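You operate a simulated robot arm through the tools that you are given. There is no shell and no other tool. Be economical: measure what you need, move in short steps, check, and stop when the job is done.

You are at the controls of a simulated two-armed robot. One attempt, no reset.

JOB
Take the lid off the yellow jar and lay it down on the sample bench. Put the bottle that says "clear water" from the bulk bench on top of the white block. Take the white tube and leave it on top of the clear cover. Open the caps drawer, take the white cap from the inside of the caps drawer and put it on the blue test card and shut the drawer again. Put the open mixing jar from the finishing bench on the weighing bench. Take the teal wiping pad from the bench right of the mill and put it on the bench over the lids drawer. The order is free. Set down upright: bottle, white tube, open mixing jar.

The check looks at the end state, three seconds after you hand in, the way a careful person would. Anything else that was tipped, shoved, dropped, spilled or broken makes it a failure. A push-on lid holds only when it is set on centred and level and pressed home; a screw cap is set on level and turned clockwise until tight.

ROBOT AND FRAMES
Two 7-joint arms with two-finger parallel grippers on one trunk, on a base that drives. Base frame: it is fixed to the floor where the robot stands at the start and does not move with it; the origin is under the middle of the robot, x ahead of it, y to its left, z up; the surface under the hand at the start is at about z = 0.9. Readings come in m, rad, newtons and seconds.
The left shoulder is at the start at [0.05, 0.209, 1.196], the right one opposite. With the tool pointing down near the work surface each hand reaches from about 0.28 to 0.92 m from the robot's upright axis, wherever it stands, measured 20 degrees to its own side. Places, roughly: bench over the lids drawer [-2.4, 1.1, 0.9]; blue test card [-2.5, 0.5, 1]; brown bottle of clear water, brown bottle of soft  [0.5, -1.25, 1]; caps drawer [-2.3, -1.6, 0.8]; clear cover (18x18x5 cm) [0.5, -1.7, 0.9]; open mixing jar [-2.5, -2, 1]; teal wiping pad (7x5x3 cm) [-2.3, 3.5, 0.9]; weighing bench [-2.4, -0.2, 0.9]; white block (8x11x4 cm) [0.7, -1.1, 0.9]; white cap (5x5x3 cm) [-2.3, -1.8, 0.7]; yellow jar [0.75, 0, 1]. Payload 4.4 kg a hand.
The TCP of each hand is the grasp point between the finger pads, 0.023 m short of the fingertips. In the tool frame z runs along the fingers and y along their closing line. The gripper opens to 0.094 m. The fingers are 0.038 m wide and 0.01 m thick; the gripper's body (0.054 by 0.096 m) begins 0.039 m behind the TCP.
Orientation is that of the tool frame in the base frame, as a unit quaternion [x, y, z, w]. With the fingers straight down and closing along the base's y, the tool's x points along the base's -x, its y along +y and its z along -z.

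CONTROLS
- The arms move only by the tool step_arm. It takes "left_steps", "right_steps" or both (then of equal length, played together; a hand with none holds still); each is a list of rows, each a list of 7 numbers: the gripper command, from -1 (fully open) to 1 (shut), values between in proportion, then the shift along the base's x, y, z in units of 30 mm (1.0 is 30 mm), then the turn, a rotation vector about the base's x, y, z in units of 8 degrees (1.0 is 8 degrees). In form: [[fingers, tx, ty, tz, ax, ay, az], ...]. A call has 1 to 8 rows; each row shifts and turns the commanded pose from where the row before left it. A call with a number of a shift or a turn outside -1 to 1 is refused whole. Each row takes 0.2 s and may step no farther than 0.05 m and 0.15 rad from the row before; otherwise, or with a gripper value out of range, the whole call is refused. A pose out of reach is approached as far as the arm can. The call stops where the force on the tool passes 40 N (or 10 N more than at its start, if that is more) or the arm is blocked; 0.2 s more then pass. The fingers move at their own pace (about 0.108 m/s each) and stop on an object; they squeeze with about 35 N. The grip force told is the motor's: it shows also when the fingers shut on nothing. Time passes only in rows, and 0.2 s behind the last, so rows that do not move let the fingers close. It gives the time, the measured TCP pose, the force on the tool (base axes), the opening and the grip force at its end, in the units of the frame above (readings bear some noise), with the torque about the TCP (base axes, N m) and any sound that the robot's microphone picked up.
- Cameras (640 x 400 px; columns grow to the right, rows downward): "scene" is now at [0.1559, 0.0116, 1.3751]; the picture's right is [0.12, -0.99, 0.00], its down [-0.49, -0.06, -0.87] and it looks along [0.86, 0.10, -0.50] (base axes); focal length 214 px, centre (320, 200). "left" rides on the left gripper at [0.086, -0.016, -0.075] in its tool frame; the picture's right is [0.18, 0.98, 0.00], its down [-0.58, 0.11, -0.81] and it looks along [-0.79, 0.15, 0.59] (tool axes); focal length 243 px, centre (320, 200). "right" rides on the right gripper at [0.086, 0.016, -0.074] in its tool frame; the picture's right is [-0.18, 0.98, 0.00], its down [-0.58, -0.11, -0.81] and it looks along [-0.79, -0.15, 0.59] (tool axes); focal length 243 px, centre (320, 200).
- get_image(camera): a new picture of that camera. The clock stands still meanwhile.
- move_column(by): slides the trunk up (or, below 0, down) by that many m; the arms and the scene camera ride with it, the base frame stays. It gives what a move gives, with no picture.
- roll_base(legs): drives the robot by 1 to 6 legs, each [ahead, left, turn to the left] in m, m and rad, along the robot's own axes; the way and the turn of a leg run together, so that a leg with both is an arc; at most 1.5 m and 3.142 rad a leg. The arms and the cameras ride along, it lands a little off, and it stops where it bumps. It gives what a move gives.
- turn_head(pan, tilt): turns the head with the scene camera to pan (to the left, within 1.396 rad either way) and tilt (down, from -0.506 to 1.204), counted from straight ahead of the robot. It gives what a move gives.
- measure_at(camera, pixels): there is no depth. For up to 12 entries [column, row, z] of the newest picture of that camera ("zoom" is the newest enlarged one), the place [x, y] in the base frame at which the ray of that pixel passes the height z, good to about 0.003 m. The clock stands still meanwhile.
- enlarge(camera, box): a new picture of the part [left, top, right, bottom] of that camera's present view, enlarged. The clock stands still meanwhile.
- close_job(): hands the job in; it is judged then, once.

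Work in short steps. Measure before you move; look again where a grasp or a placing could have gone wrong, and mend it. You have 131 turns and 142 pictures in all, those below and enlarged ones among them. Open the grippers and draw the arms clear of the work before you hand the job in, unless the task says otherwise.

The tools are called after "Call:" as a command line: name --argument value ..., lists and objects as JSON in quotes. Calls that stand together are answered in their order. step_arm: Moves the arms, as the interface text tells. Its arguments: {"type":"object","properties":{"left_steps":{"type":"array"},"right_steps":{"type":"array"}},"required":[]} The other tools are called the same way: move_column (by) slides the trunk up or down; roll_base (legs) drives the base; turn_head (pan, tilt) turns the head that bears the scene camera; get_image (camera) takes a picture; measure_at (camera, pixels) gives the place at which the rays of pixels pass given heights; enlarge (camera, box) takes an enlarged picture of a part of a camera's view; close_job () hands the job in.

At the start:

```text
t: 0.0
left_ee_pos: [0.5894, 0.3497, 1.1602]
left_orientation: [0.0, 1.0, -0.001, 0.0]
left_ft_force: [0.2, 0.8, -0.9]
left_torque: [-0.02, 0.0, -0.02]
left_gripper_width: 0.0939
left_finger_force: 0.1
right_ee_pos: [0.4998, -0.1104, 1.2366]
right_orientation: [0.0, 1.0, 0.0, 0.0]
right_ft_force: [-0.2, 0.5, -0.2]
right_torque: [0.02, 0.01, 0.0]
right_gripper_width: 0.0944
right_finger_force: 0.0
trunk travel left (down, up): [-0.275, 0.288]
robot x, y, heading: [0.0025, -0.0004, 0.0]
head pan, tilt: [0.12, 0.52]
```

scene: 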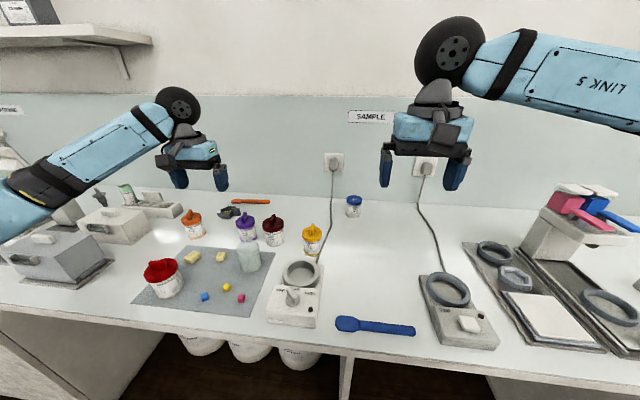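
right: 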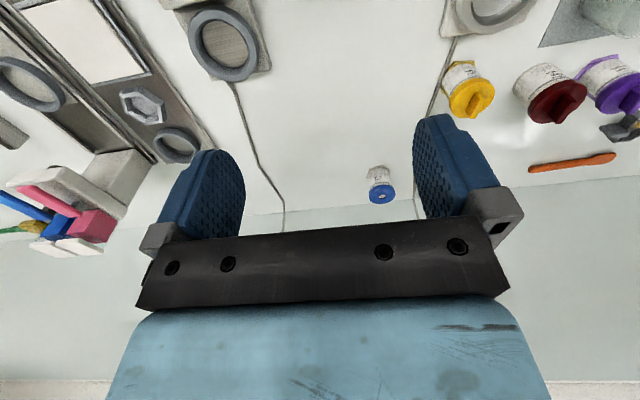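
left: 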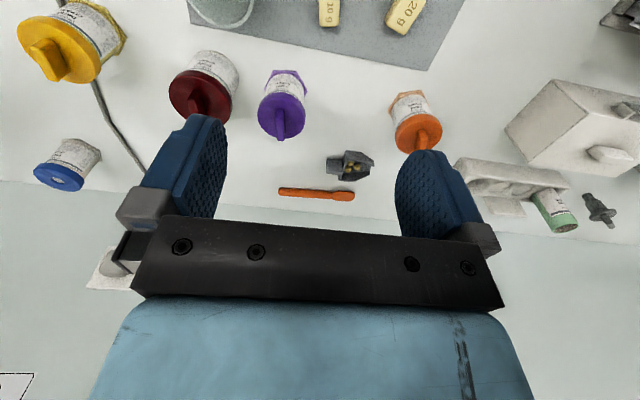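

The yellow jar shows at about (312,238) in the scene. I enlarge it to see its lid and how it is closed.

Call:
enlarge --camera "scene" --box '[220, 180, 380, 280]'

Call:
enlarge --camera "right" --box '[400, 30, 560, 130]'

```text
4.00 times, centred on (300, 230) of scene
```

zoom: 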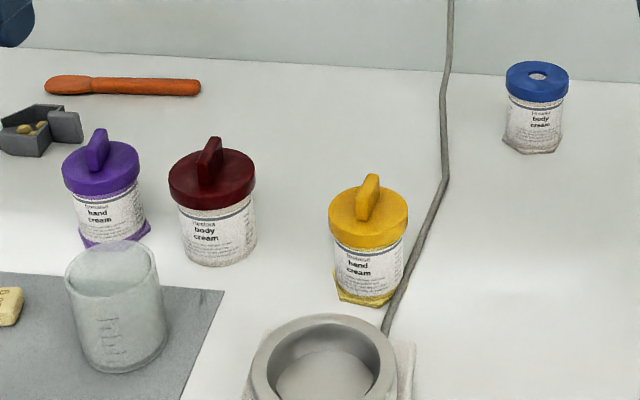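

```text
4.00 times, centred on (480, 80) of right
```

zoom: 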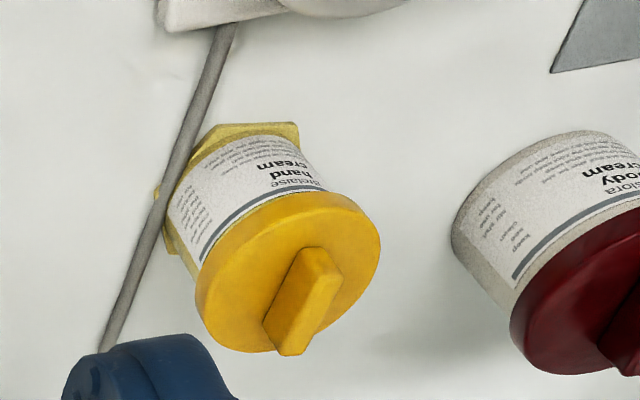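

I measure the yellow lid's top and the foot from two cameras at several heights, to triangulate the jar.

Call:
measure_at --camera "scene" --pixels '[[312, 234, 0.96], [312, 234, 0.98], [312, 234, 1.0], [312, 234, 1.02], [303.5, 253, 0.9], [319, 256.5, 0.9], [302.3, 234, 0.98], [322, 235, 0.98], [312.5, 223.5, 1.0], [312.5, 223.5, 1.02], [307, 280, 0.9]]'

Call:
measure_at --camera "right" --pixels '[[472, 98, 0.96], [472, 98, 0.98], [472, 98, 1.0], [472, 98, 1.02], [451, 62, 0.9], [474, 61, 0.9], [449, 101, 0.98], [495, 93, 0.98], [480, 94, 1.0], [480, 94, 1.02]]'

```text
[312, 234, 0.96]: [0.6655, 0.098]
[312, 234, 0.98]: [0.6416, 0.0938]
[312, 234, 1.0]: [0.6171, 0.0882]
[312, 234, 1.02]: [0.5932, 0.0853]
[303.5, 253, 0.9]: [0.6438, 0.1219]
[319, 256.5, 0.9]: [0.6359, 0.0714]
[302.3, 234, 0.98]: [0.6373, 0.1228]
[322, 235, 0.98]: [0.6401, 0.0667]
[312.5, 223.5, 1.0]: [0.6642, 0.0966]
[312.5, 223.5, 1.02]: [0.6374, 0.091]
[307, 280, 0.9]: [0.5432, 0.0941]
```

```text
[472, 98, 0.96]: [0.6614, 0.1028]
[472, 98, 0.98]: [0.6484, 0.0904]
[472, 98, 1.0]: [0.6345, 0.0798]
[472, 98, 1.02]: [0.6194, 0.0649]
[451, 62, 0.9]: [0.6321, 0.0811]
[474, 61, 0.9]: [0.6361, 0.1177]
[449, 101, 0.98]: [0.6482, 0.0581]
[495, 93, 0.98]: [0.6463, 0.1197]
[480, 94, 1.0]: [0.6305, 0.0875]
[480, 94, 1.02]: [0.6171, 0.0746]
```

The yellow lid top sits near (0.655, 0.095, 0.97), about 56 mm wide, with its knob bar along x. I bring the right hand above it, clear, and look.

Call:
step_arm --right_steps '[[-1, 0.65, 0.85, -0.5, 0, 0, 0], [-1, 0.65, 0.85, -0.5, 0, 0, 0], [-1, 0.65, 0.85, -0.5, 0, 0, 0], [-1, 0.65, 0.85, -0.5, 0, 0, 0], [-1, 0.65, 0.85, -0.5, 0, 0, 0], [-1, 0.65, 0.85, -0.5, 0, 0, 0], [-1, 0.65, 0.85, -0.5, 0, 0, 0], [-1, 0.65, 0.85, -0.5, 0, 0, 0]]'

Call:
get_image --camera "right"

Call:
get_image --camera "scene"

```text
t: 1.8
left_ee_pos: [0.5893, 0.3519, 1.1585]
left_orientation: [0.0, 1.0, 0.0, 0.0]
left_ft_force: [-0.1, 0.3, 0.0]
left_torque: [0.04, -0.03, 0.02]
left_gripper_width: 0.0938
left_finger_force: 0.0
right_ee_pos: [0.6583, 0.0992, 1.1187]
right_orientation: [-0.001, 1.0, 0.0, 0.001]
right_ft_force: [0.1, 0.6, 0.3]
right_torque: [0.01, -0.01, -0.01]
right_gripper_width: 0.0935
right_finger_force: 0.0
trunk travel left (down, up): [-0.275, 0.288]
robot x, y, heading: [0.0022, 0.0007, -0.004]
head pan, tilt: [0.12, 0.52]
```

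```text
136 pictures are left
```

right: 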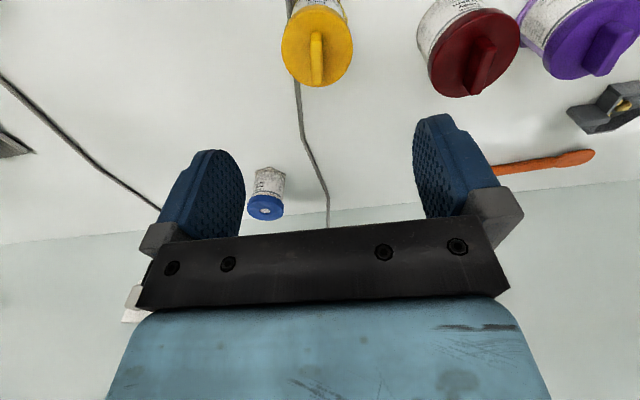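

```text
135 pictures are left
```

scene: 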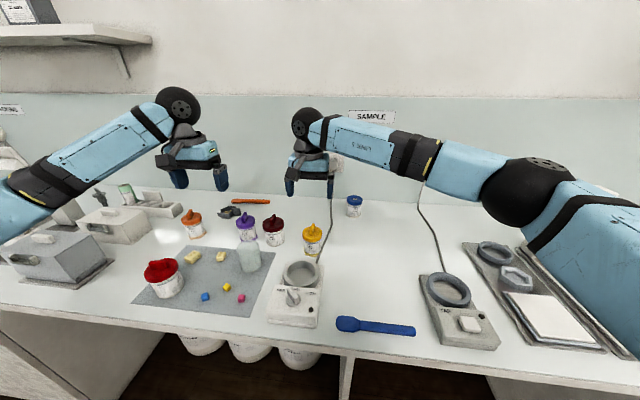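

The lid is at (317,47) in the right picture; I measure it and the knob bar at likely heights.

Call:
measure_at --camera "right" --pixels '[[317, 48, 0.96], [317, 48, 0.97], [317, 48, 0.98], [317, 34, 1.0], [317, 82, 1.0], [316, 82, 0.98], [282, 44, 0.97], [353, 47, 0.97]]'

Call:
measure_at --camera "scene" --pixels '[[312, 234, 0.96], [312, 234, 0.97], [312, 234, 0.98], [312.5, 223.5, 0.99], [312.5, 223.5, 1.0], [312.5, 223.5, 0.98], [311, 256, 0.9]]'

Call:
enlarge --camera "scene" --box '[272, 210, 352, 260]'

```text
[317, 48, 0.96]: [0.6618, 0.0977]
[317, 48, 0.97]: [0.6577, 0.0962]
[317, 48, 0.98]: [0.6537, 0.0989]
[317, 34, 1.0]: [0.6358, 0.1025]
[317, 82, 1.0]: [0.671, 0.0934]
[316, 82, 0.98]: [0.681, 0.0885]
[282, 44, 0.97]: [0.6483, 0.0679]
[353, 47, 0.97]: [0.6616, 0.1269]
```

```text
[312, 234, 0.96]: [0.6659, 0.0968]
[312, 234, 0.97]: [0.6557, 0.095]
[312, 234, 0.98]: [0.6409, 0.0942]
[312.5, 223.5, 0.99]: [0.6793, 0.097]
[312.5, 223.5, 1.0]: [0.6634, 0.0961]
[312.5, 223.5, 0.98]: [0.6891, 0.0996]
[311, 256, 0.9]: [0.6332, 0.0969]
```

```text
8.00 times, centred on (312, 235) of scene
```

zoom: 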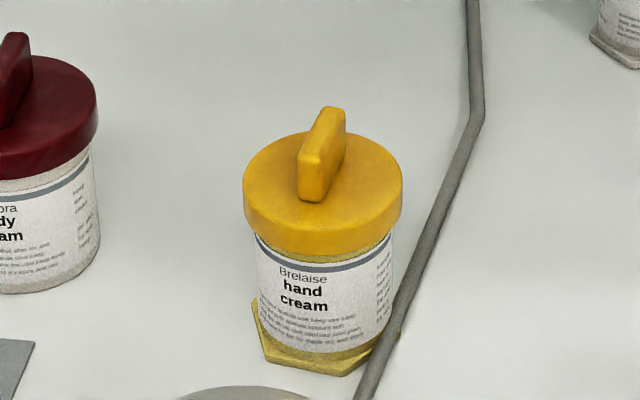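

The knob bar runs along x with about -12° yaw, its top near 0.995, and the lid's top is near 0.968. I turn the hand -12°, half open, and lower to z≈0.997.

Call:
step_arm --right_steps '[[-0.1, 0, -0.05, -0.7, 0, 0, -0.75], [-0.1, 0, -0.05, -0.8, 0, 0, -0.75], [-0.1, 0, 0, -0.8, 0, 0, 0], [-0.1, 0, 0, -0.8, 0, 0, 0], [-0.1, 0, 0, -0.5, 0, 0, 0], [-0.1, 0, 0, -0.45, 0, 0, 0]]'

Call:
get_image --camera "right"

Call:
enlarge --camera "scene" --box '[272, 200, 352, 250]'

```text
t: 3.2
left_ee_pos: [0.5898, 0.3503, 1.1591]
left_orientation: [0.0, 1.0, 0.001, 0.001]
left_ft_force: [0.5, 0.0, 0.5]
left_torque: [0.02, -0.03, -0.03]
left_gripper_width: 0.094
left_finger_force: 0.1
right_ee_pos: [0.6564, 0.0916, 0.996]
right_orientation: [0.105, 0.995, 0.001, 0.001]
right_ft_force: [-0.1, 0.7, 2.1]
right_torque: [0.09, -0.04, 0.0]
right_gripper_width: 0.0516
right_finger_force: 0.0
trunk travel left (down, up): [-0.275, 0.288]
robot x, y, heading: [-0.0026, -0.0012, -0.001]
head pan, tilt: [0.12, 0.52]
```

```text
133 pictures are left
```

right: 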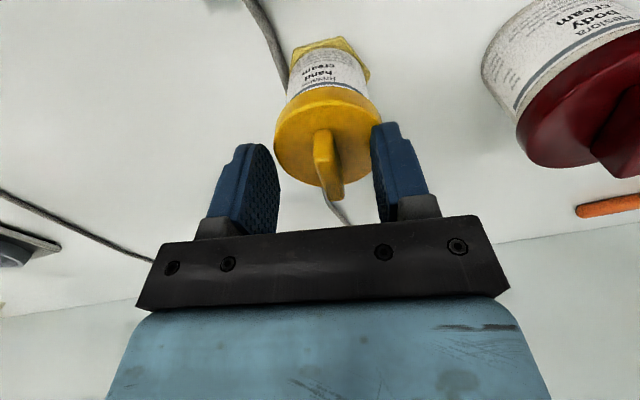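

```text
8.00 times, centred on (312, 225) of scene
```

zoom: 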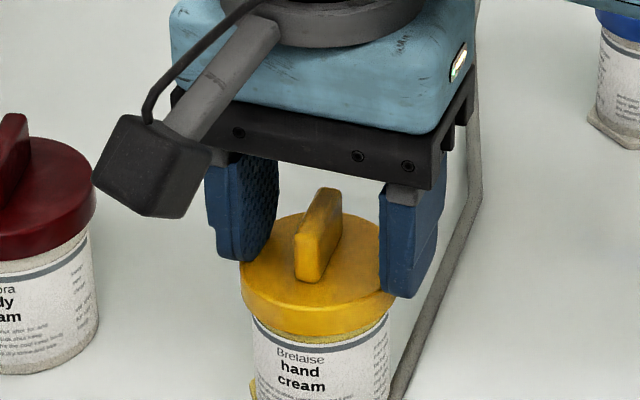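

The knob stands between the fingers, a few mm to the +y side. I shift +4 mm in y, close, and then check.

Call:
step_arm --right_steps '[[-0.1, 0, 0.14, 0, 0, 0, 0], [0.3, 0, 0, 0, 0, 0, 0], [0.7, 0, 0, 0, 0, 0, 0], [1, 0, 0, 0, 0, 0, 0], [1, 0, 0, 0, 0, 0, 0]]'

Call:
enlarge --camera "scene" --box '[272, 210, 352, 260]'

```text
t: 4.4
left_ee_pos: [0.5875, 0.3504, 1.1606]
left_orientation: [0.001, 1.0, 0.001, 0.001]
left_ft_force: [0.8, 0.0, 0.0]
left_torque: [0.0, 0.0, 0.02]
left_gripper_width: 0.094
left_finger_force: 0.0
right_ee_pos: [0.6551, 0.0956, 0.9971]
right_orientation: [0.104, 0.995, 0.0, 0.0]
right_ft_force: [-0.2, 1.2, 10.0]
right_torque: [-0.1, 0.0, 0.05]
right_gripper_width: 0.0082
right_finger_force: 35.2
trunk travel left (down, up): [-0.275, 0.288]
robot x, y, heading: [-0.0002, -0.0024, -0.003]
head pan, tilt: [0.12, 0.52]
```

```text
8.00 times, centred on (312, 235) of scene
```

zoom: 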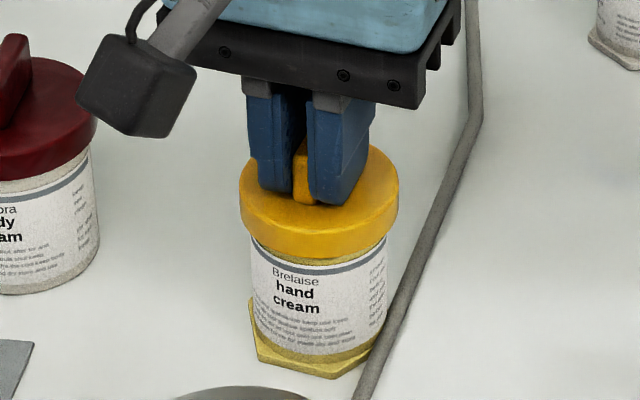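

Gripped at 8 mm width, the jar unmoved. I test a gentle lift first to learn whether the lid is push-on or screwed and whether the foot is fixed.

Call:
step_arm --right_steps '[[1, 0, 0, 0.13, 0, 0, 0], [1, 0, 0, 0.13, 0, 0, 0]]'

Call:
enlarge --camera "scene" --box '[272, 210, 352, 260]'

```text
t: 5.0
left_ee_pos: [0.5889, 0.3499, 1.159]
left_orientation: [0.001, 1.0, 0.001, 0.0]
left_ft_force: [-0.8, 0.0, 0.5]
left_torque: [-0.01, 0.01, 0.0]
left_gripper_width: 0.0942
left_finger_force: 0.0
right_ee_pos: [0.6551, 0.0968, 1.0022]
right_orientation: [0.105, 0.995, -0.001, 0.001]
right_ft_force: [-0.3, -0.1, -0.4]
right_torque: [0.04, 0.01, 0.0]
right_gripper_width: 0.0088
right_finger_force: 35.4
trunk travel left (down, up): [-0.275, 0.288]
robot x, y, heading: [0.0011, 0.0014, 0.0]
head pan, tilt: [0.12, 0.52]
```

```text
8.00 times, centred on (312, 235) of scene
```

zoom: 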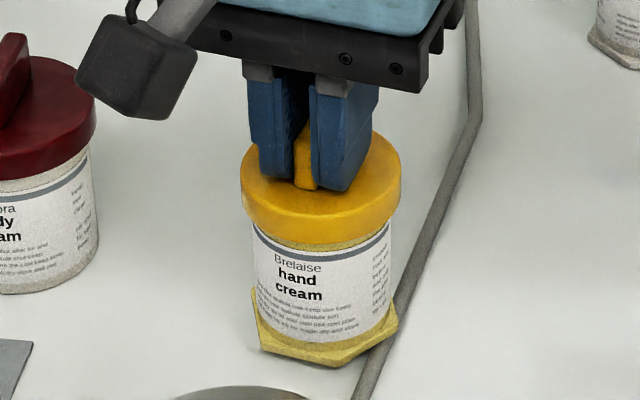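

The whole jar rose with the hand, foot included, at almost no force, so the jar is loose. I set it back, press down lightly and turn counter-clockwise to see if the lid unscrews with bench friction holding the foot.

Call:
step_arm --right_steps '[[1, 0, 0, -0.15, 0, 0, 0], [1, 0, 0, -0.15, 0, 0, 0], [1, 0, 0, -0.15, 0, 0, 0], [1, 0, 0, -0.1, 0, 0, 0]]'

Call:
step_arm --right_steps '[[1, 0, 0, 0, 0, 0, 0.7], [1, 0, 0, 0, 0, 0, 0.7], [1, 0, 0, 0, 0, 0, 0.7]]'

Call:
enlarge --camera "scene" --box '[272, 210, 352, 260]'

```text
t: 6.0
left_ee_pos: [0.5878, 0.3493, 1.1618]
left_orientation: [0.0, 1.0, 0.001, 0.001]
left_ft_force: [-0.6, -0.2, -0.6]
left_torque: [0.01, -0.02, 0.04]
left_gripper_width: 0.0941
left_finger_force: 0.1
right_ee_pos: [0.6549, 0.0958, 0.9961]
right_orientation: [0.104, 0.995, 0.004, 0.004]
right_ft_force: [-4.4, -1.8, 18.5]
right_torque: [-0.1, 0.52, 0.01]
right_gripper_width: 0.0086
right_finger_force: 35.3
trunk travel left (down, up): [-0.275, 0.288]
robot x, y, heading: [0.0001, 0.0014, 0.007]
head pan, tilt: [0.12, 0.52]
stopped in row 4 (right hand): the force on the tool passed its limit at 43 N (the readings are from after the stop); the commanded pose is now the measured one
```

```text
t: 6.8
left_ee_pos: [0.5858, 0.3506, 1.1621]
left_orientation: [0.001, 1.0, 0.0, 0.002]
left_ft_force: [0.2, -1.3, 0.4]
left_torque: [-0.02, 0.02, 0.01]
left_gripper_width: 0.094
left_finger_force: 0.0
right_ee_pos: [0.6548, 0.096, 0.9966]
right_orientation: [-0.043, 0.999, 0.004, 0.006]
right_ft_force: [-5.1, 4.0, 30.9]
right_torque: [-0.09, 0.7, -0.15]
right_gripper_width: 0.0086
right_finger_force: 34.8
trunk travel left (down, up): [-0.275, 0.288]
robot x, y, heading: [-0.003, 0.0011, -0.003]
head pan, tilt: [0.12, 0.52]
```

```text
8.00 times, centred on (312, 235) of scene
```

zoom: 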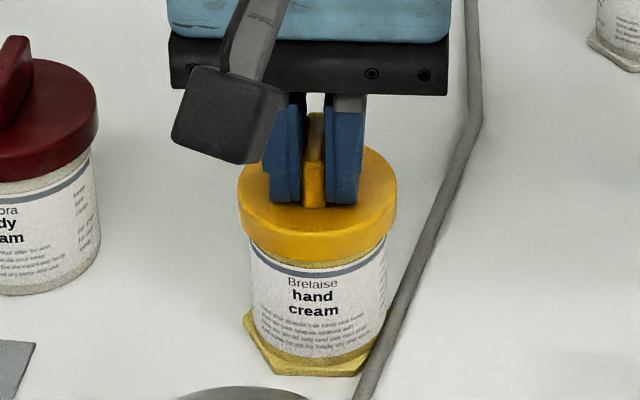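

The label turned with the hand (torque only 0.15 N m), so the body must be held. I lift the jar to free air and meanwhile turn the left hand, so it can come in level from the +y side.

Call:
step_arm --right_steps '[[1, 0, 0, 0.5, 0, 0, 0], [1, 0, 0, 0.8, 0, 0, 0], [1, -0.4, 0, 0.8, 0, 0, 0], [1, -0.4, 0, 0.8, 0, 0, 0], [1, -0.4, 0, 0.8, 0, 0, 0], [1, -0.4, 0, 0.5, 0, 0, 0], [1, -0.4, 0, 0, 0, 0, 0], [1, -0.4, 0, 0, 0, 0, 0]]' --left_steps '[[-1, -0.3, 0, 0, 0, 0, -0.94], [-1, -0.3, 0, 0, 0, 0, -0.94], [-1, -0.3, 0, 0, 0, 0, -0.94], [-1, -0.3, 0, 0, 0, 0, -0.94], [-1, -0.3, 0, 0, 0, 0, -0.94], [-1, -0.3, 0, 0, 0, 0, -0.94], [-1, -0.3, 0, 0, 0, 0, -0.94], [-1, -0.3, 0, 0, 0, 0, -0.94]]'

Call:
step_arm --left_steps '[[-1, 0, 0, 0, -0.823, -0.475, 0], [-1, 0, 0, 0, -0.823, -0.475, 0], [-1, 0, 0, 0, -0.823, -0.475, 0], [-1, 0, 0, 0, -0.823, -0.475, 0], [-1, 0, 0, 0, -0.823, -0.475, 0], [-1, 0, 0, 0, -0.823, -0.475, 0], [-1, 0, 0, 0, -0.823, -0.475, 0], [-1, 0, 0, 0, -0.823, -0.475, 0]]'

Call:
get_image --camera "scene"

```text
t: 8.6
left_ee_pos: [0.5157, 0.3493, 1.1617]
left_orientation: [0.502, 0.865, 0.0, 0.0]
left_ft_force: [-0.6, 0.0, -0.9]
left_torque: [-0.01, -0.01, -0.02]
left_gripper_width: 0.094
left_finger_force: 0.0
right_ee_pos: [0.5851, 0.0972, 1.1181]
right_orientation: [-0.042, 0.999, 0.003, 0.004]
right_ft_force: [-0.3, -0.2, 0.4]
right_torque: [0.05, -0.02, 0.0]
right_gripper_width: 0.0086
right_finger_force: 35.0
trunk travel left (down, up): [-0.275, 0.288]
robot x, y, heading: [0.0004, 0.0012, -0.001]
head pan, tilt: [0.12, 0.52]
```

```text
t: 10.4
left_ee_pos: [0.5169, 0.3513, 1.1598]
left_orientation: [0.431, 0.746, -0.252, 0.44]
left_ft_force: [-0.8, 0.8, -0.5]
left_torque: [-0.04, 0.0, 0.02]
left_gripper_width: 0.0938
left_finger_force: 0.0
right_ee_pos: [0.5847, 0.0988, 1.1186]
right_orientation: [-0.04, 0.999, 0.004, 0.003]
right_ft_force: [0.3, 0.1, -0.4]
right_torque: [-0.05, -0.03, -0.01]
right_gripper_width: 0.0088
right_finger_force: 34.5
trunk travel left (down, up): [-0.275, 0.288]
robot x, y, heading: [-0.0004, 0.002, -0.003]
head pan, tilt: [0.12, 0.52]
```

```text
128 pictures are left
```

scene: 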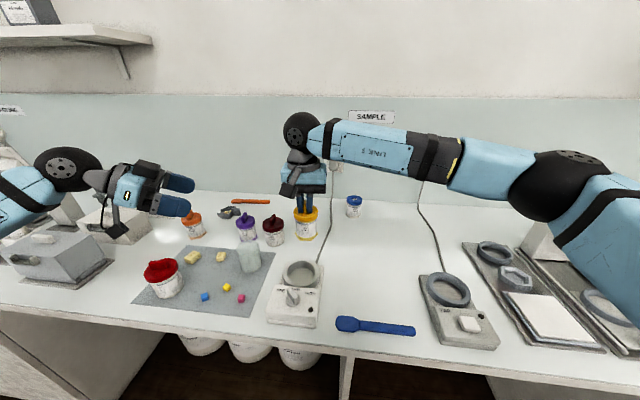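

The jar hangs clear at (0.585, 0.098). I raise it another 80 mm for camera clearance and finish the left tilt while bringing the left hand to a pre-grasp 0.15 m off.

Call:
step_arm --right_steps '[[1, 0, 0, 0.67, 0, 0, 0], [1, 0, 0, 0.67, 0, 0, 0], [1, 0, 0, 0.67, 0, 0, 0], [1, 0, 0, 0.66, 0, 0, 0]]' --left_steps '[[-1, -0.05, -1, -0.2, -0.823, -0.475, 0], [-1, -0.05, -1, -0.2, -0.823, -0.475, 0], [-1, -0.05, -1, -0.2, -0.823, -0.475, 0], [-1, -0.05, -1, -0.2, -0.347, -0.2, 0]]'

Call:
get_image --camera "scene"

Call:
get_image --camera "left"

```text
t: 11.4
left_ee_pos: [0.5103, 0.2301, 1.1358]
left_orientation: [0.364, 0.628, -0.343, 0.596]
left_ft_force: [-0.2, 0.4, -0.2]
left_torque: [-0.02, -0.02, 0.0]
left_gripper_width: 0.0942
left_finger_force: 0.2
right_ee_pos: [0.5845, 0.0946, 1.1985]
right_orientation: [-0.041, 0.999, 0.002, 0.002]
right_ft_force: [-0.3, -0.5, 0.1]
right_torque: [0.04, -0.01, 0.01]
right_gripper_width: 0.0087
right_finger_force: 35.2
trunk travel left (down, up): [-0.275, 0.288]
robot x, y, heading: [-0.0026, 0.0007, -0.001]
head pan, tilt: [0.12, 0.52]
```

```text
127 pictures are left
```

scene: 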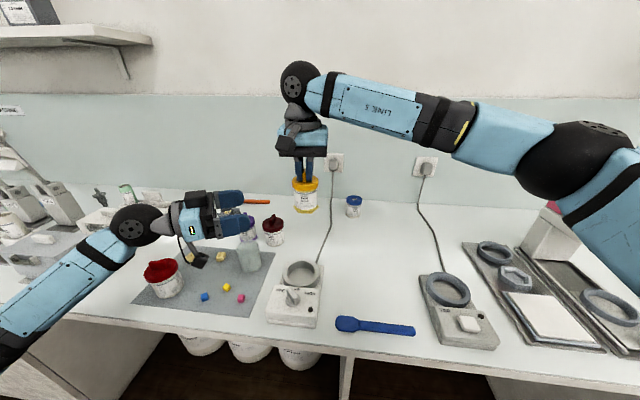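

```text
126 pictures are left
```

left: 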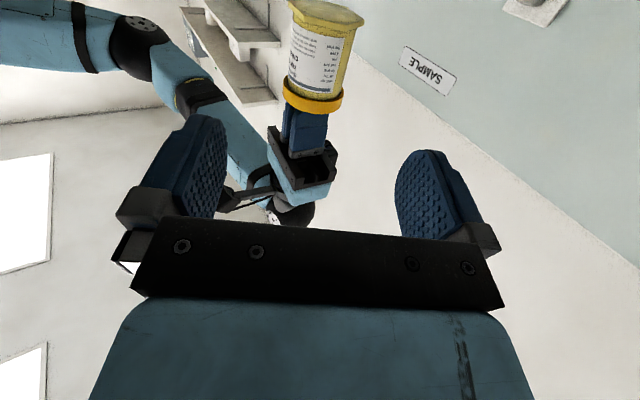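

The jar is in line with the left fingers. I advance 0.147 m level and 5 mm lower, so the pads cover the body between lid skirt and hex foot.

Call:
step_arm --left_steps '[[-1, 0.49, -0.85, -0.08, -0.3, -0.18, 0], [-1, 0.49, -0.85, -0.08, 0, 0, 0], [-1, 0.49, -0.85, 0, 0, 0, 0], [-1, 0.49, -0.85, 0, 0, 0, 0], [-1, 0.49, -0.85, 0, 0, 0, 0]]'

Call:
enlarge --camera "scene" --box '[220, 120, 380, 220]'

Call:
get_image --camera "left"

```text
t: 12.6
left_ee_pos: [0.5867, 0.101, 1.1304]
left_orientation: [0.355, 0.614, -0.351, 0.611]
left_ft_force: [0.5, 0.2, -0.5]
left_torque: [0.01, 0.05, -0.03]
left_gripper_width: 0.094
left_finger_force: 0.1
right_ee_pos: [0.5859, 0.0958, 1.1991]
right_orientation: [-0.042, 0.999, 0.004, 0.002]
right_ft_force: [0.2, -0.3, -1.0]
right_torque: [0.04, -0.03, -0.04]
right_gripper_width: 0.0086
right_finger_force: 34.8
trunk travel left (down, up): [-0.275, 0.288]
robot x, y, heading: [0.0032, 0.0011, 0.0]
head pan, tilt: [0.12, 0.52]
```

```text
4.00 times, centred on (300, 170) of scene
```

zoom: 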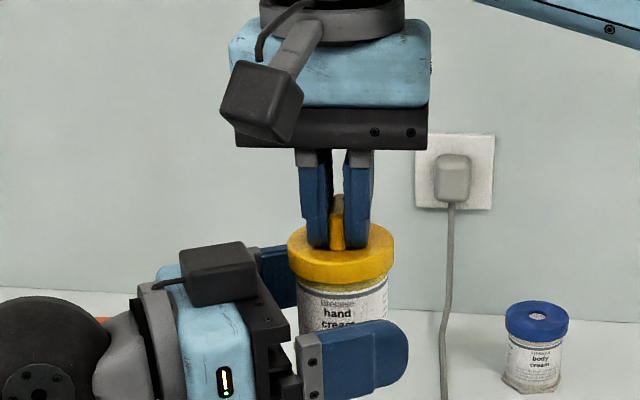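

```text
124 pictures are left
```

left: 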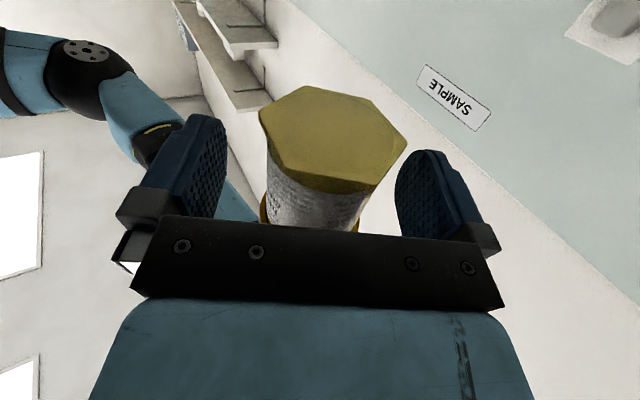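

The jar is between the left fingers, foot below the pads. I close the left hand on the body.

Call:
step_arm --left_steps '[[-0.3, 0, 0, 0, 0, 0, 0], [0.3, 0, 0, 0, 0, 0, 0], [1, 0, 0, 0, 0, 0, 0], [1, 0, 0, 0, 0, 0, 0]]'

Call:
step_arm --right_steps '[[1, 0, 0, 0, 0, 0, 0.7], [1, 0, 0, 0, 0, 0, 0.7], [1, 0, 0, 0, 0, 0, 0.7]]'

Call:
enlarge --camera "scene" --box '[220, 120, 380, 220]'

```text
t: 13.6
left_ee_pos: [0.5859, 0.1018, 1.1317]
left_orientation: [0.356, 0.615, -0.35, 0.611]
left_ft_force: [0.6, -0.9, 0.5]
left_torque: [0.03, 0.04, -0.01]
left_gripper_width: 0.0517
left_finger_force: 34.8
right_ee_pos: [0.5851, 0.0962, 1.1987]
right_orientation: [-0.041, 0.999, 0.003, 0.002]
right_ft_force: [0.4, 0.2, 0.2]
right_torque: [0.01, -0.03, -0.01]
right_gripper_width: 0.0081
right_finger_force: 35.0
trunk travel left (down, up): [-0.275, 0.288]
robot x, y, heading: [-0.0013, 0.0032, -0.001]
head pan, tilt: [0.12, 0.52]
heard: snap
```

```text
t: 14.4
left_ee_pos: [0.5842, 0.1011, 1.1309]
left_orientation: [0.356, 0.614, -0.35, 0.611]
left_ft_force: [3.0, 3.1, 1.0]
left_torque: [-0.08, 0.09, 0.05]
left_gripper_width: 0.0516
left_finger_force: 35.1
right_ee_pos: [0.5848, 0.0956, 1.199]
right_orientation: [-0.188, 0.982, 0.003, 0.002]
right_ft_force: [-3.3, -3.2, -0.1]
right_torque: [-0.08, 0.09, -0.09]
right_gripper_width: 0.0086
right_finger_force: 34.9
trunk travel left (down, up): [-0.275, 0.288]
robot x, y, heading: [-0.0002, -0.0015, 0.001]
head pan, tilt: [0.12, 0.52]
```

```text
4.00 times, centred on (300, 170) of scene
```

zoom: 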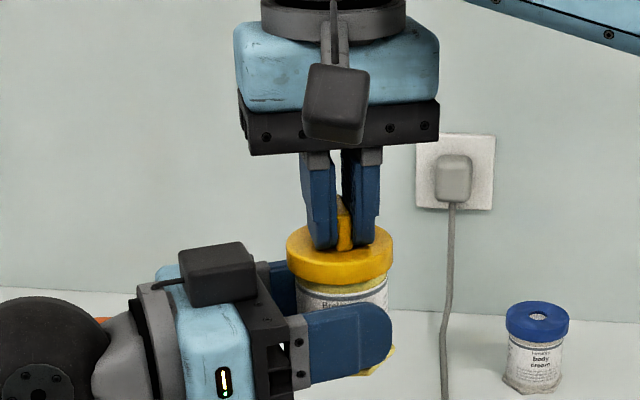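

A snap was heard and the lid now turns with little torque; it looks like a push-on lid. I lift the right hand slowly with the left holding.

Call:
step_arm --right_steps '[[1, 0, 0, 0.2, 0, 0, 0], [1, 0, 0, 0.3, 0, 0, 0], [1, 0, 0, 0.5, 0, 0, 0], [1, 0, 0, 0.6, 0, 0, 0]]'

Call:
enlarge --camera "scene" --box '[220, 100, 380, 200]'

```text
t: 15.4
left_ee_pos: [0.5848, 0.1008, 1.1313]
left_orientation: [0.356, 0.614, -0.351, 0.611]
left_ft_force: [0.2, 0.7, -0.7]
left_torque: [0.03, -0.03, -0.02]
left_gripper_width: 0.0517
left_finger_force: 35.2
right_ee_pos: [0.5858, 0.0965, 1.2475]
right_orientation: [-0.186, 0.982, 0.004, 0.003]
right_ft_force: [0.3, -0.5, 0.8]
right_torque: [0.03, -0.01, 0.01]
right_gripper_width: 0.0087
right_finger_force: 34.6
trunk travel left (down, up): [-0.275, 0.288]
robot x, y, heading: [0.0035, 0.0025, 0.002]
head pan, tilt: [0.12, 0.52]
```

```text
4.00 times, centred on (300, 150) of scene
```

zoom: 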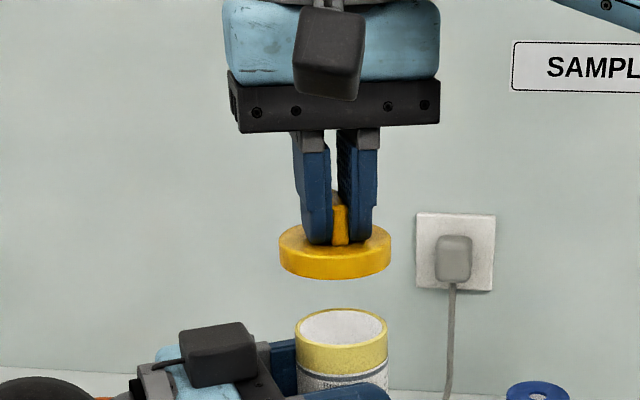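

The lid is off and the body is open. I pick a free place for the lid right of the cable, around (375,255) in the scene, and measure it.

Call:
get_image --camera "scene"

Call:
measure_at --camera "scene" --pixels '[[375, 255, 0.9], [375, 280, 0.9], [273, 244, 0.9], [249, 270, 0.9], [322, 262, 0.9], [332, 220, 0.9], [353, 214, 0.9], [345, 325, 0.9], [430, 250, 0.9]]'

```text
121 pictures are left
```

scene: 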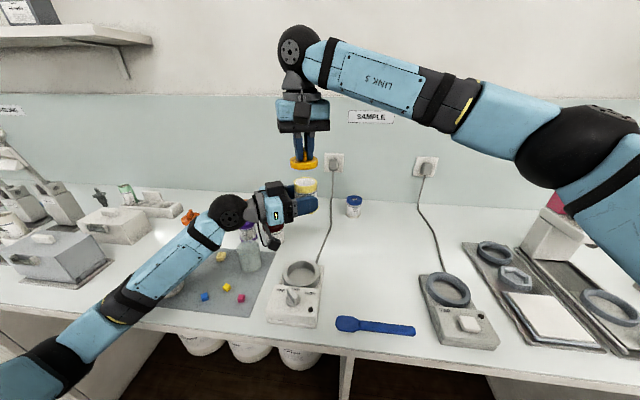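

```text
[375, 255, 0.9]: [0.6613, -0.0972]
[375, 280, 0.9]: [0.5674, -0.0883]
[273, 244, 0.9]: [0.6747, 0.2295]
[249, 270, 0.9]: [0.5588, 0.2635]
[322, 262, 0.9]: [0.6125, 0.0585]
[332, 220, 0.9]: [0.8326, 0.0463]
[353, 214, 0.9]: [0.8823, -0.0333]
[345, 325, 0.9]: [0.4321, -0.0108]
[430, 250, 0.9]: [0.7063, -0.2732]
```

(0.62, -0.10) is free. I carry the lid there and lower it toward the bench.

Call:
step_arm --right_steps '[[1, 0.14, -0.82, 0.1, 0, 0, 0], [1, 0.14, -0.82, -0.5, 0, 0, 0], [1, 0.14, -0.82, -1, 0, 0, 0], [1, 0.14, -0.82, -1, 0, 0, 0], [1, 0.14, -0.82, -1, 0, 0, 0], [1, 0.14, -0.82, -1, 0, 0, 0], [1, 0.14, -0.82, -1, 0, 0, 0], [1, 0.14, -0.82, -1, 0, 0, 0]]'

Call:
step_arm --right_steps '[[1, 0, 0, -1, 0, 0, 0], [1, 0, 0, -1, 0, 0, 0], [1, 0, 0, -0.6, 0, 0, 0], [1, 0, 0, -0.2, 0, 0, 0], [1, 0, 0, -0.15, 0, 0, 0]]'

Call:
enlarge --camera "scene" --box '[300, 200, 460, 300]'

```text
t: 17.2
left_ee_pos: [0.5864, 0.1006, 1.1307]
left_orientation: [0.356, 0.614, -0.351, 0.611]
left_ft_force: [0.1, 0.0, -0.5]
left_torque: [0.02, 0.0, 0.01]
left_gripper_width: 0.0516
left_finger_force: 35.0
right_ee_pos: [0.6207, -0.104, 1.0528]
right_orientation: [-0.186, 0.983, 0.003, 0.001]
right_ft_force: [0.2, -0.6, -0.2]
right_torque: [0.02, 0.0, -0.02]
right_gripper_width: 0.0083
right_finger_force: 34.4
trunk travel left (down, up): [-0.275, 0.288]
robot x, y, heading: [0.0002, -0.0014, 0.0]
head pan, tilt: [0.12, 0.52]
```

```text
t: 18.4
left_ee_pos: [0.5852, 0.1016, 1.132]
left_orientation: [0.357, 0.614, -0.351, 0.61]
left_ft_force: [-0.1, 0.2, 0.1]
left_torque: [-0.05, -0.01, 0.02]
left_gripper_width: 0.0516
left_finger_force: 35.4
right_ee_pos: [0.6202, -0.1011, 0.9666]
right_orientation: [-0.186, 0.982, 0.003, 0.002]
right_ft_force: [-0.1, 0.3, -0.1]
right_torque: [0.01, 0.01, -0.01]
right_gripper_width: 0.0086
right_finger_force: 35.0
trunk travel left (down, up): [-0.275, 0.288]
robot x, y, heading: [-0.0011, 0.0004, -0.003]
head pan, tilt: [0.12, 0.52]
```

```text
4.00 times, centred on (380, 250) of scene
```

zoom: 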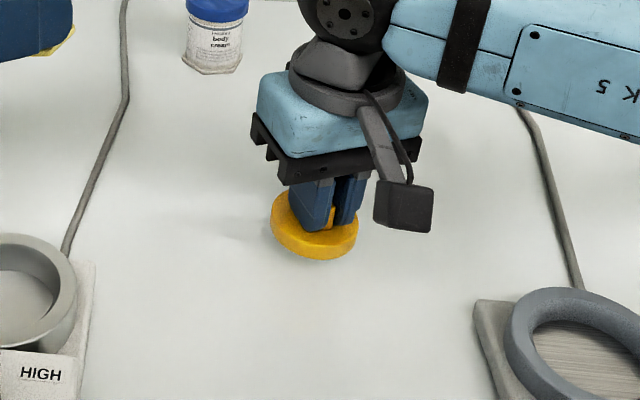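

Still some 20 mm above the bench with no contact force; I go down in small rows until the force rises.

Call:
step_arm --right_steps '[[1, 0, 0, -0.3, 0, 0, 0], [1, 0, 0, -0.2, 0, 0, 0], [1, 0, 0, -0.12, 0, 0, 0]]'

Call:
enlarge --camera "scene" --box '[300, 200, 460, 300]'

```text
t: 19.2
left_ee_pos: [0.5863, 0.0996, 1.1317]
left_orientation: [0.355, 0.614, -0.351, 0.611]
left_ft_force: [0.0, -0.5, 0.0]
left_torque: [0.01, -0.02, -0.03]
left_gripper_width: 0.0514
left_finger_force: 35.3
right_ee_pos: [0.6189, -0.1021, 0.9474]
right_orientation: [-0.187, 0.982, 0.003, 0.002]
right_ft_force: [0.2, -0.3, 0.3]
right_torque: [-0.01, 0.02, 0.0]
right_gripper_width: 0.0086
right_finger_force: 35.3
trunk travel left (down, up): [-0.275, 0.288]
robot x, y, heading: [0.0055, -0.0028, -0.0]
head pan, tilt: [0.12, 0.52]
```

```text
4.00 times, centred on (380, 250) of scene
```

zoom: 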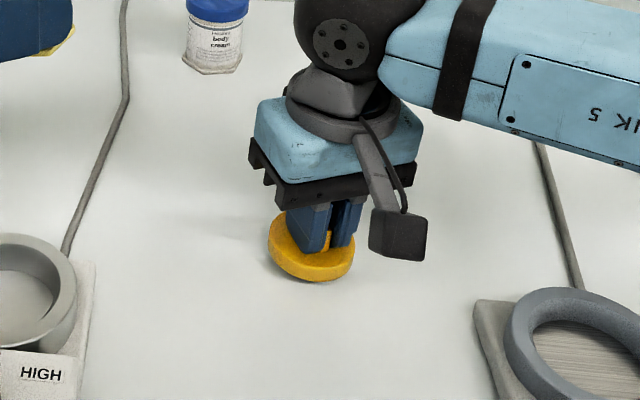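

Close now, still no contact; a few small rows more.

Call:
step_arm --right_steps '[[1, 0, 0, -0.08, 0, 0, 0], [1, 0, 0, -0.08, 0, 0, 0], [1, 0, 0, -0.05, 0, 0, 0]]'

```text
t: 20.0
left_ee_pos: [0.5845, 0.1007, 1.1312]
left_orientation: [0.356, 0.614, -0.351, 0.611]
left_ft_force: [0.4, 0.2, 0.8]
left_torque: [0.01, 0.02, 0.02]
left_gripper_width: 0.0517
left_finger_force: 34.4
right_ee_pos: [0.6198, -0.1014, 0.9409]
right_orientation: [-0.187, 0.982, 0.003, 0.002]
right_ft_force: [-0.5, 0.1, 0.4]
right_torque: [0.04, 0.0, -0.02]
right_gripper_width: 0.0087
right_finger_force: 34.7
trunk travel left (down, up): [-0.275, 0.288]
robot x, y, heading: [0.0015, 0.0027, -0.0]
head pan, tilt: [0.12, 0.52]
```

Call:
step_arm --right_steps '[[1, 0, 0, -0.1, 0, 0, 0], [1, 0, 0, -0.08, 0, 0, 0]]'

Call:
enlarge --camera "scene" --box '[340, 220, 420, 270]'

```text
t: 20.6
left_ee_pos: [0.5867, 0.1012, 1.132]
left_orientation: [0.356, 0.614, -0.351, 0.61]
left_ft_force: [0.0, 0.4, -0.6]
left_torque: [0.0, 0.01, 0.0]
left_gripper_width: 0.0512
left_finger_force: 34.9
right_ee_pos: [0.6194, -0.1012, 0.936]
right_orientation: [-0.186, 0.983, 0.003, 0.002]
right_ft_force: [-0.1, -0.7, 0.3]
right_torque: [-0.02, -0.04, 0.03]
right_gripper_width: 0.0088
right_finger_force: 35.2
trunk travel left (down, up): [-0.275, 0.288]
robot x, y, heading: [0.0011, 0.0011, 0.002]
head pan, tilt: [0.12, 0.52]
```

```text
8.00 times, centred on (380, 245) of scene
```

zoom: 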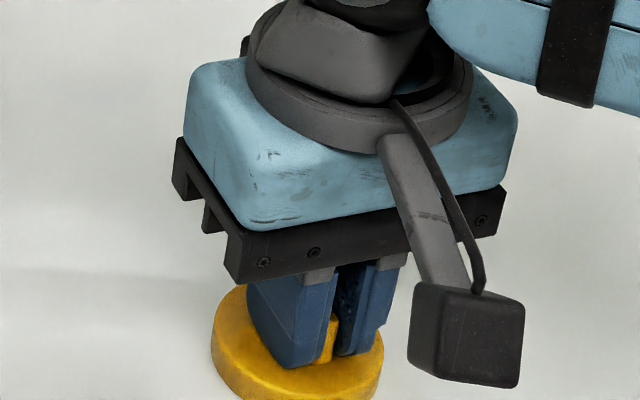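

Still no contact; lower by a few mm more.

Call:
step_arm --right_steps '[[1, 0, 0, -0.06, 0, 0, 0], [1, 0, 0, -0.06, 0, 0, 0], [1, 0, 0, -0.06, 0, 0, 0]]'

Call:
enlarge --camera "scene" --box '[340, 230, 420, 280]'

```text
t: 21.4
left_ee_pos: [0.5835, 0.1012, 1.1335]
left_orientation: [0.356, 0.613, -0.351, 0.612]
left_ft_force: [-0.9, 0.6, -0.4]
left_torque: [-0.04, 0.0, 0.0]
left_gripper_width: 0.0514
left_finger_force: 35.0
right_ee_pos: [0.6196, -0.1013, 0.9355]
right_orientation: [-0.186, 0.983, 0.004, 0.006]
right_ft_force: [12.4, -2.1, 37.7]
right_torque: [-0.31, 0.3, 0.13]
right_gripper_width: 0.0083
right_finger_force: 35.5
trunk travel left (down, up): [-0.275, 0.288]
robot x, y, heading: [0.0005, 0.0007, 0.0]
head pan, tilt: [0.12, 0.52]
```

```text
8.00 times, centred on (380, 255) of scene
```

zoom: 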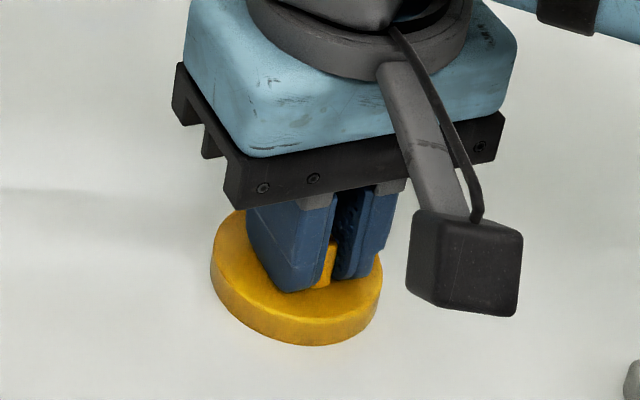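

The lid is on the bench (37 N contact). I ease off 2 mm, open a little, and rise clear.

Call:
step_arm --right_steps '[[1, 0, 0, 0.05, 0, 0, 0], [0.5, 0, 0, 0, 0, 0, 0], [0.3, 0, 0, 0, 0, 0, 0], [0.3, 0, 0, 0.4, 0, 0, 0], [0.3, 0, 0, 0.9, 0, 0, 0], [0, 0, 0, 1, 0, 0, 0], [0, 0, 0, 1, 0, 0, 0], [-0.36, 0, 0, 1, 0, 0, 0.5]]'

Call:
step_arm --right_steps '[[-0.36, 0, 0, 1, 0, 0, 0.56], [-0.36, 0, 0, 1, 0, 0, 0], [-0.36, 0, 0, 1, 0, 0, 0], [-0.36, 0, 0, 1, 0, 0, 0], [-0.36, 0, 0.5, 1, 0, 0, 0], [-0.36, -0.3, 1, 0.3, 0, 0, 0], [-0.36, -0.3, 1, 0, 0, 0, 0], [-0.36, -0.3, 1, 0, 0, 0, 0]]'

Call:
get_image --camera "scene"

Call:
get_image --camera "right"

```text
t: 23.2
left_ee_pos: [0.586, 0.1013, 1.1313]
left_orientation: [0.356, 0.614, -0.351, 0.611]
left_ft_force: [-0.3, 0.3, 0.2]
left_torque: [-0.04, -0.02, 0.02]
left_gripper_width: 0.0513
left_finger_force: 35.3
right_ee_pos: [0.6159, -0.1031, 1.0615]
right_orientation: [-0.22, 0.975, 0.003, 0.001]
right_ft_force: [0.6, -0.5, -0.6]
right_torque: [0.01, 0.01, 0.01]
right_gripper_width: 0.0641
right_finger_force: 0.1
trunk travel left (down, up): [-0.275, 0.288]
robot x, y, heading: [-0.0006, -0.0006, 0.003]
head pan, tilt: [0.12, 0.52]
```

```text
t: 25.0
left_ee_pos: [0.5854, 0.102, 1.1314]
left_orientation: [0.355, 0.613, -0.352, 0.611]
left_ft_force: [-0.5, 0.0, -0.7]
left_torque: [0.0, -0.01, -0.02]
left_gripper_width: 0.0514
left_finger_force: 35.1
right_ee_pos: [0.5917, 0.0073, 1.2203]
right_orientation: [-0.258, 0.966, 0.002, 0.001]
right_ft_force: [-0.1, 0.3, -0.5]
right_torque: [-0.03, 0.0, 0.02]
right_gripper_width: 0.0639
right_finger_force: 0.1
trunk travel left (down, up): [-0.275, 0.288]
robot x, y, heading: [0.0003, 0.0047, -0.003]
head pan, tilt: [0.12, 0.52]
```

```text
116 pictures are left
```

scene: 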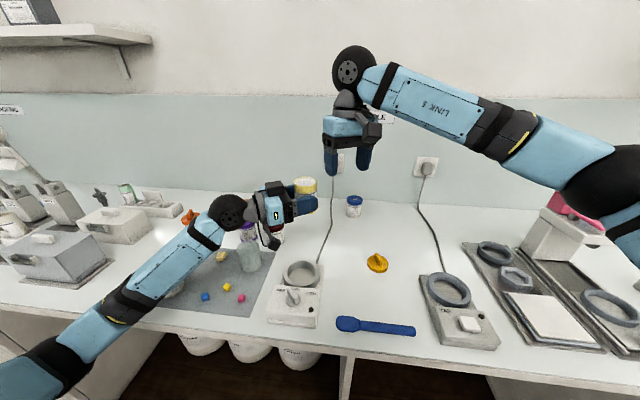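

```text
115 pictures are left
```

right: 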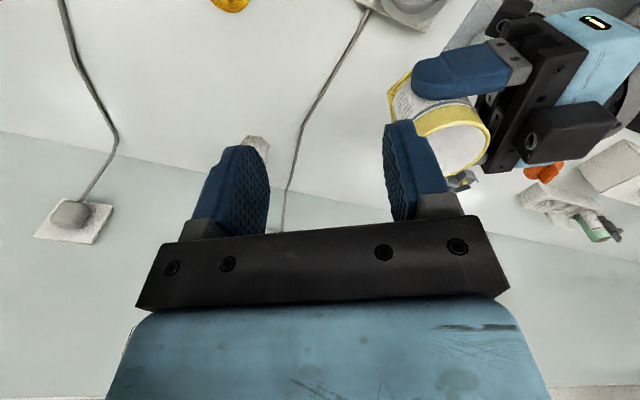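

The lid sits flat at (377,262). I measure the jar's rim centre (~(455,140) in the right view) at the expected rim height.

Call:
enlarge --camera "right" --box '[380, 60, 540, 160]'

Call:
enlarge --camera "scene" --box '[240, 160, 360, 235]'

```text
4.00 times, centred on (460, 110) of right
```

zoom: 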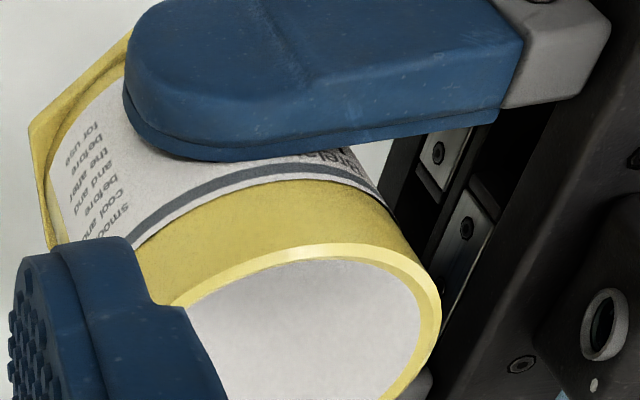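

```text
5.33 times, centred on (300, 198) of scene
```

zoom: 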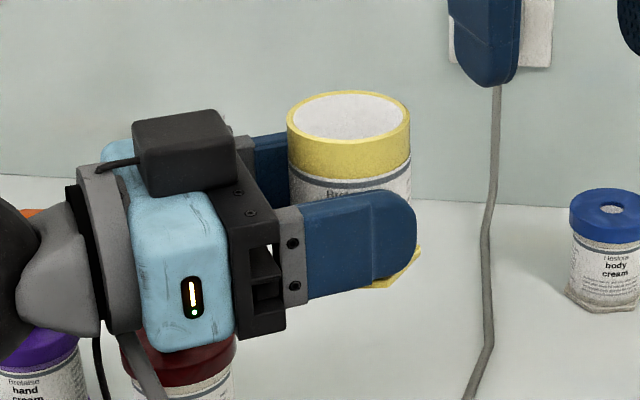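

I measure the rim centre from both views: scene (305.3,182.1), right (457,142).

Call:
measure_at --camera "scene" --pixels '[[305.3, 182.1, 1.155], [305.3, 182.1, 1.165], [305.3, 182.1, 1.175], [294, 182, 1.165], [316.7, 182, 1.165]]'

Call:
measure_at --camera "right" --pixels '[[457, 142, 1.155], [457, 142, 1.165], [457, 142, 1.175], [490, 138, 1.165]]'

```text
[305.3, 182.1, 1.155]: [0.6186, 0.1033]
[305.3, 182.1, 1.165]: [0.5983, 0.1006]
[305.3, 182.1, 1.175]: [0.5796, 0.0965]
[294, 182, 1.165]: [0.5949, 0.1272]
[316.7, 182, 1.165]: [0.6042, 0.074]
```

```text
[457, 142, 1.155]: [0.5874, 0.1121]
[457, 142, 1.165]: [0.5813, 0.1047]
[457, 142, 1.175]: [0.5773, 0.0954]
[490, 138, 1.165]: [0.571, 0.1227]
```

Both agree: axis (0.585, 0.097), rim at z≈1.171. I move the right hand over it at z≈1.225 and look before descending.

Call:
step_arm --right_steps '[[-0.36, -0.06, 1, 0.1, 0, 0, 0], [-0.36, -0.06, 1, 0.1, 0, 0, 0], [-0.36, -0.06, 0.95, 0, 0, 0, 0]]'

Call:
get_image --camera "right"

Call:
enlarge --camera "scene" --box '[240, 130, 360, 205]'

```text
t: 25.8
left_ee_pos: [0.5865, 0.1018, 1.1307]
left_orientation: [0.355, 0.614, -0.352, 0.611]
left_ft_force: [-0.3, 0.1, 0.1]
left_torque: [-0.01, -0.01, -0.01]
left_gripper_width: 0.0513
left_finger_force: 35.2
right_ee_pos: [0.5848, 0.0932, 1.2244]
right_orientation: [-0.259, 0.966, 0.002, 0.002]
right_ft_force: [-0.3, 0.0, 0.7]
right_torque: [-0.05, 0.0, 0.01]
right_gripper_width: 0.0639
right_finger_force: 0.2
trunk travel left (down, up): [-0.275, 0.288]
robot x, y, heading: [0.0012, 0.0029, 0.003]
head pan, tilt: [0.12, 0.52]
```

```text
112 pictures are left
```

right: 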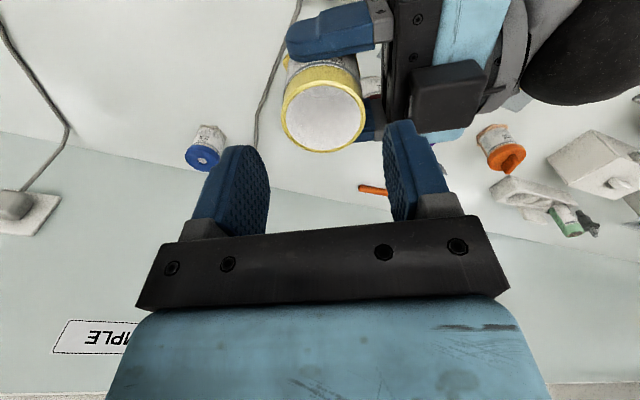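

```text
5.33 times, centred on (300, 168) of scene
```

zoom: 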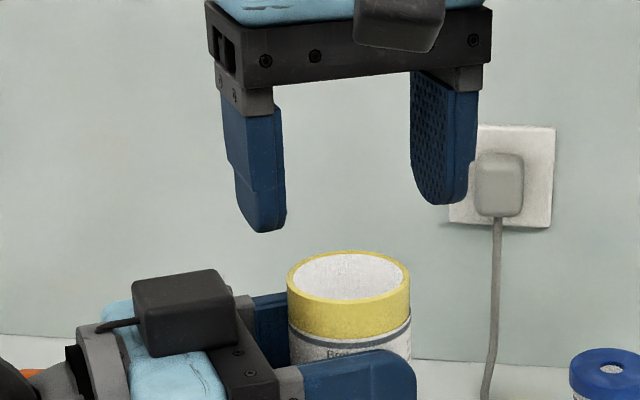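

Aligned. I descend only to TCP z≈1.182, giving ~12 mm overlap on the rim while staying above the left palm.

Call:
measure_at --camera "right" --pixels '[[323, 116, 1.171]]'

Call:
step_arm --right_steps '[[-0.36, 0, 0.03, -0.5, 0, 0, 0], [-0.36, 0, 0.03, -0.5, 0, 0, 0], [-0.36, 0, 0, -0.4, 0, 0, 0]]'

Call:
get_image --camera "right"

Call:
enlarge --camera "scene" --box '[240, 130, 360, 205]'

```text
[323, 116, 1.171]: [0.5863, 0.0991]
```

```text
t: 26.6
left_ee_pos: [0.5857, 0.1019, 1.1319]
left_orientation: [0.356, 0.614, -0.351, 0.611]
left_ft_force: [-0.2, -0.2, -0.3]
left_torque: [0.01, -0.01, 0.0]
left_gripper_width: 0.0509
left_finger_force: 35.0
right_ee_pos: [0.587, 0.0936, 1.1846]
right_orientation: [-0.259, 0.966, 0.004, 0.002]
right_ft_force: [0.0, 0.2, -0.2]
right_torque: [0.03, 0.01, 0.0]
right_gripper_width: 0.0638
right_finger_force: 0.0
trunk travel left (down, up): [-0.275, 0.288]
robot x, y, heading: [0.002, -0.0047, 0.001]
head pan, tilt: [0.12, 0.52]
```

```text
110 pictures are left
```

right: 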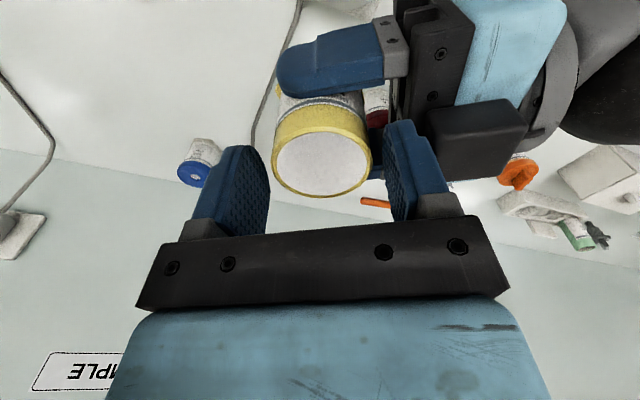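

```text
5.33 times, centred on (300, 168) of scene
```

zoom: 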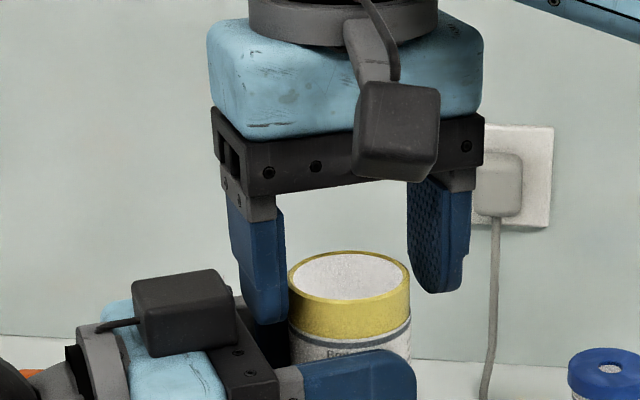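

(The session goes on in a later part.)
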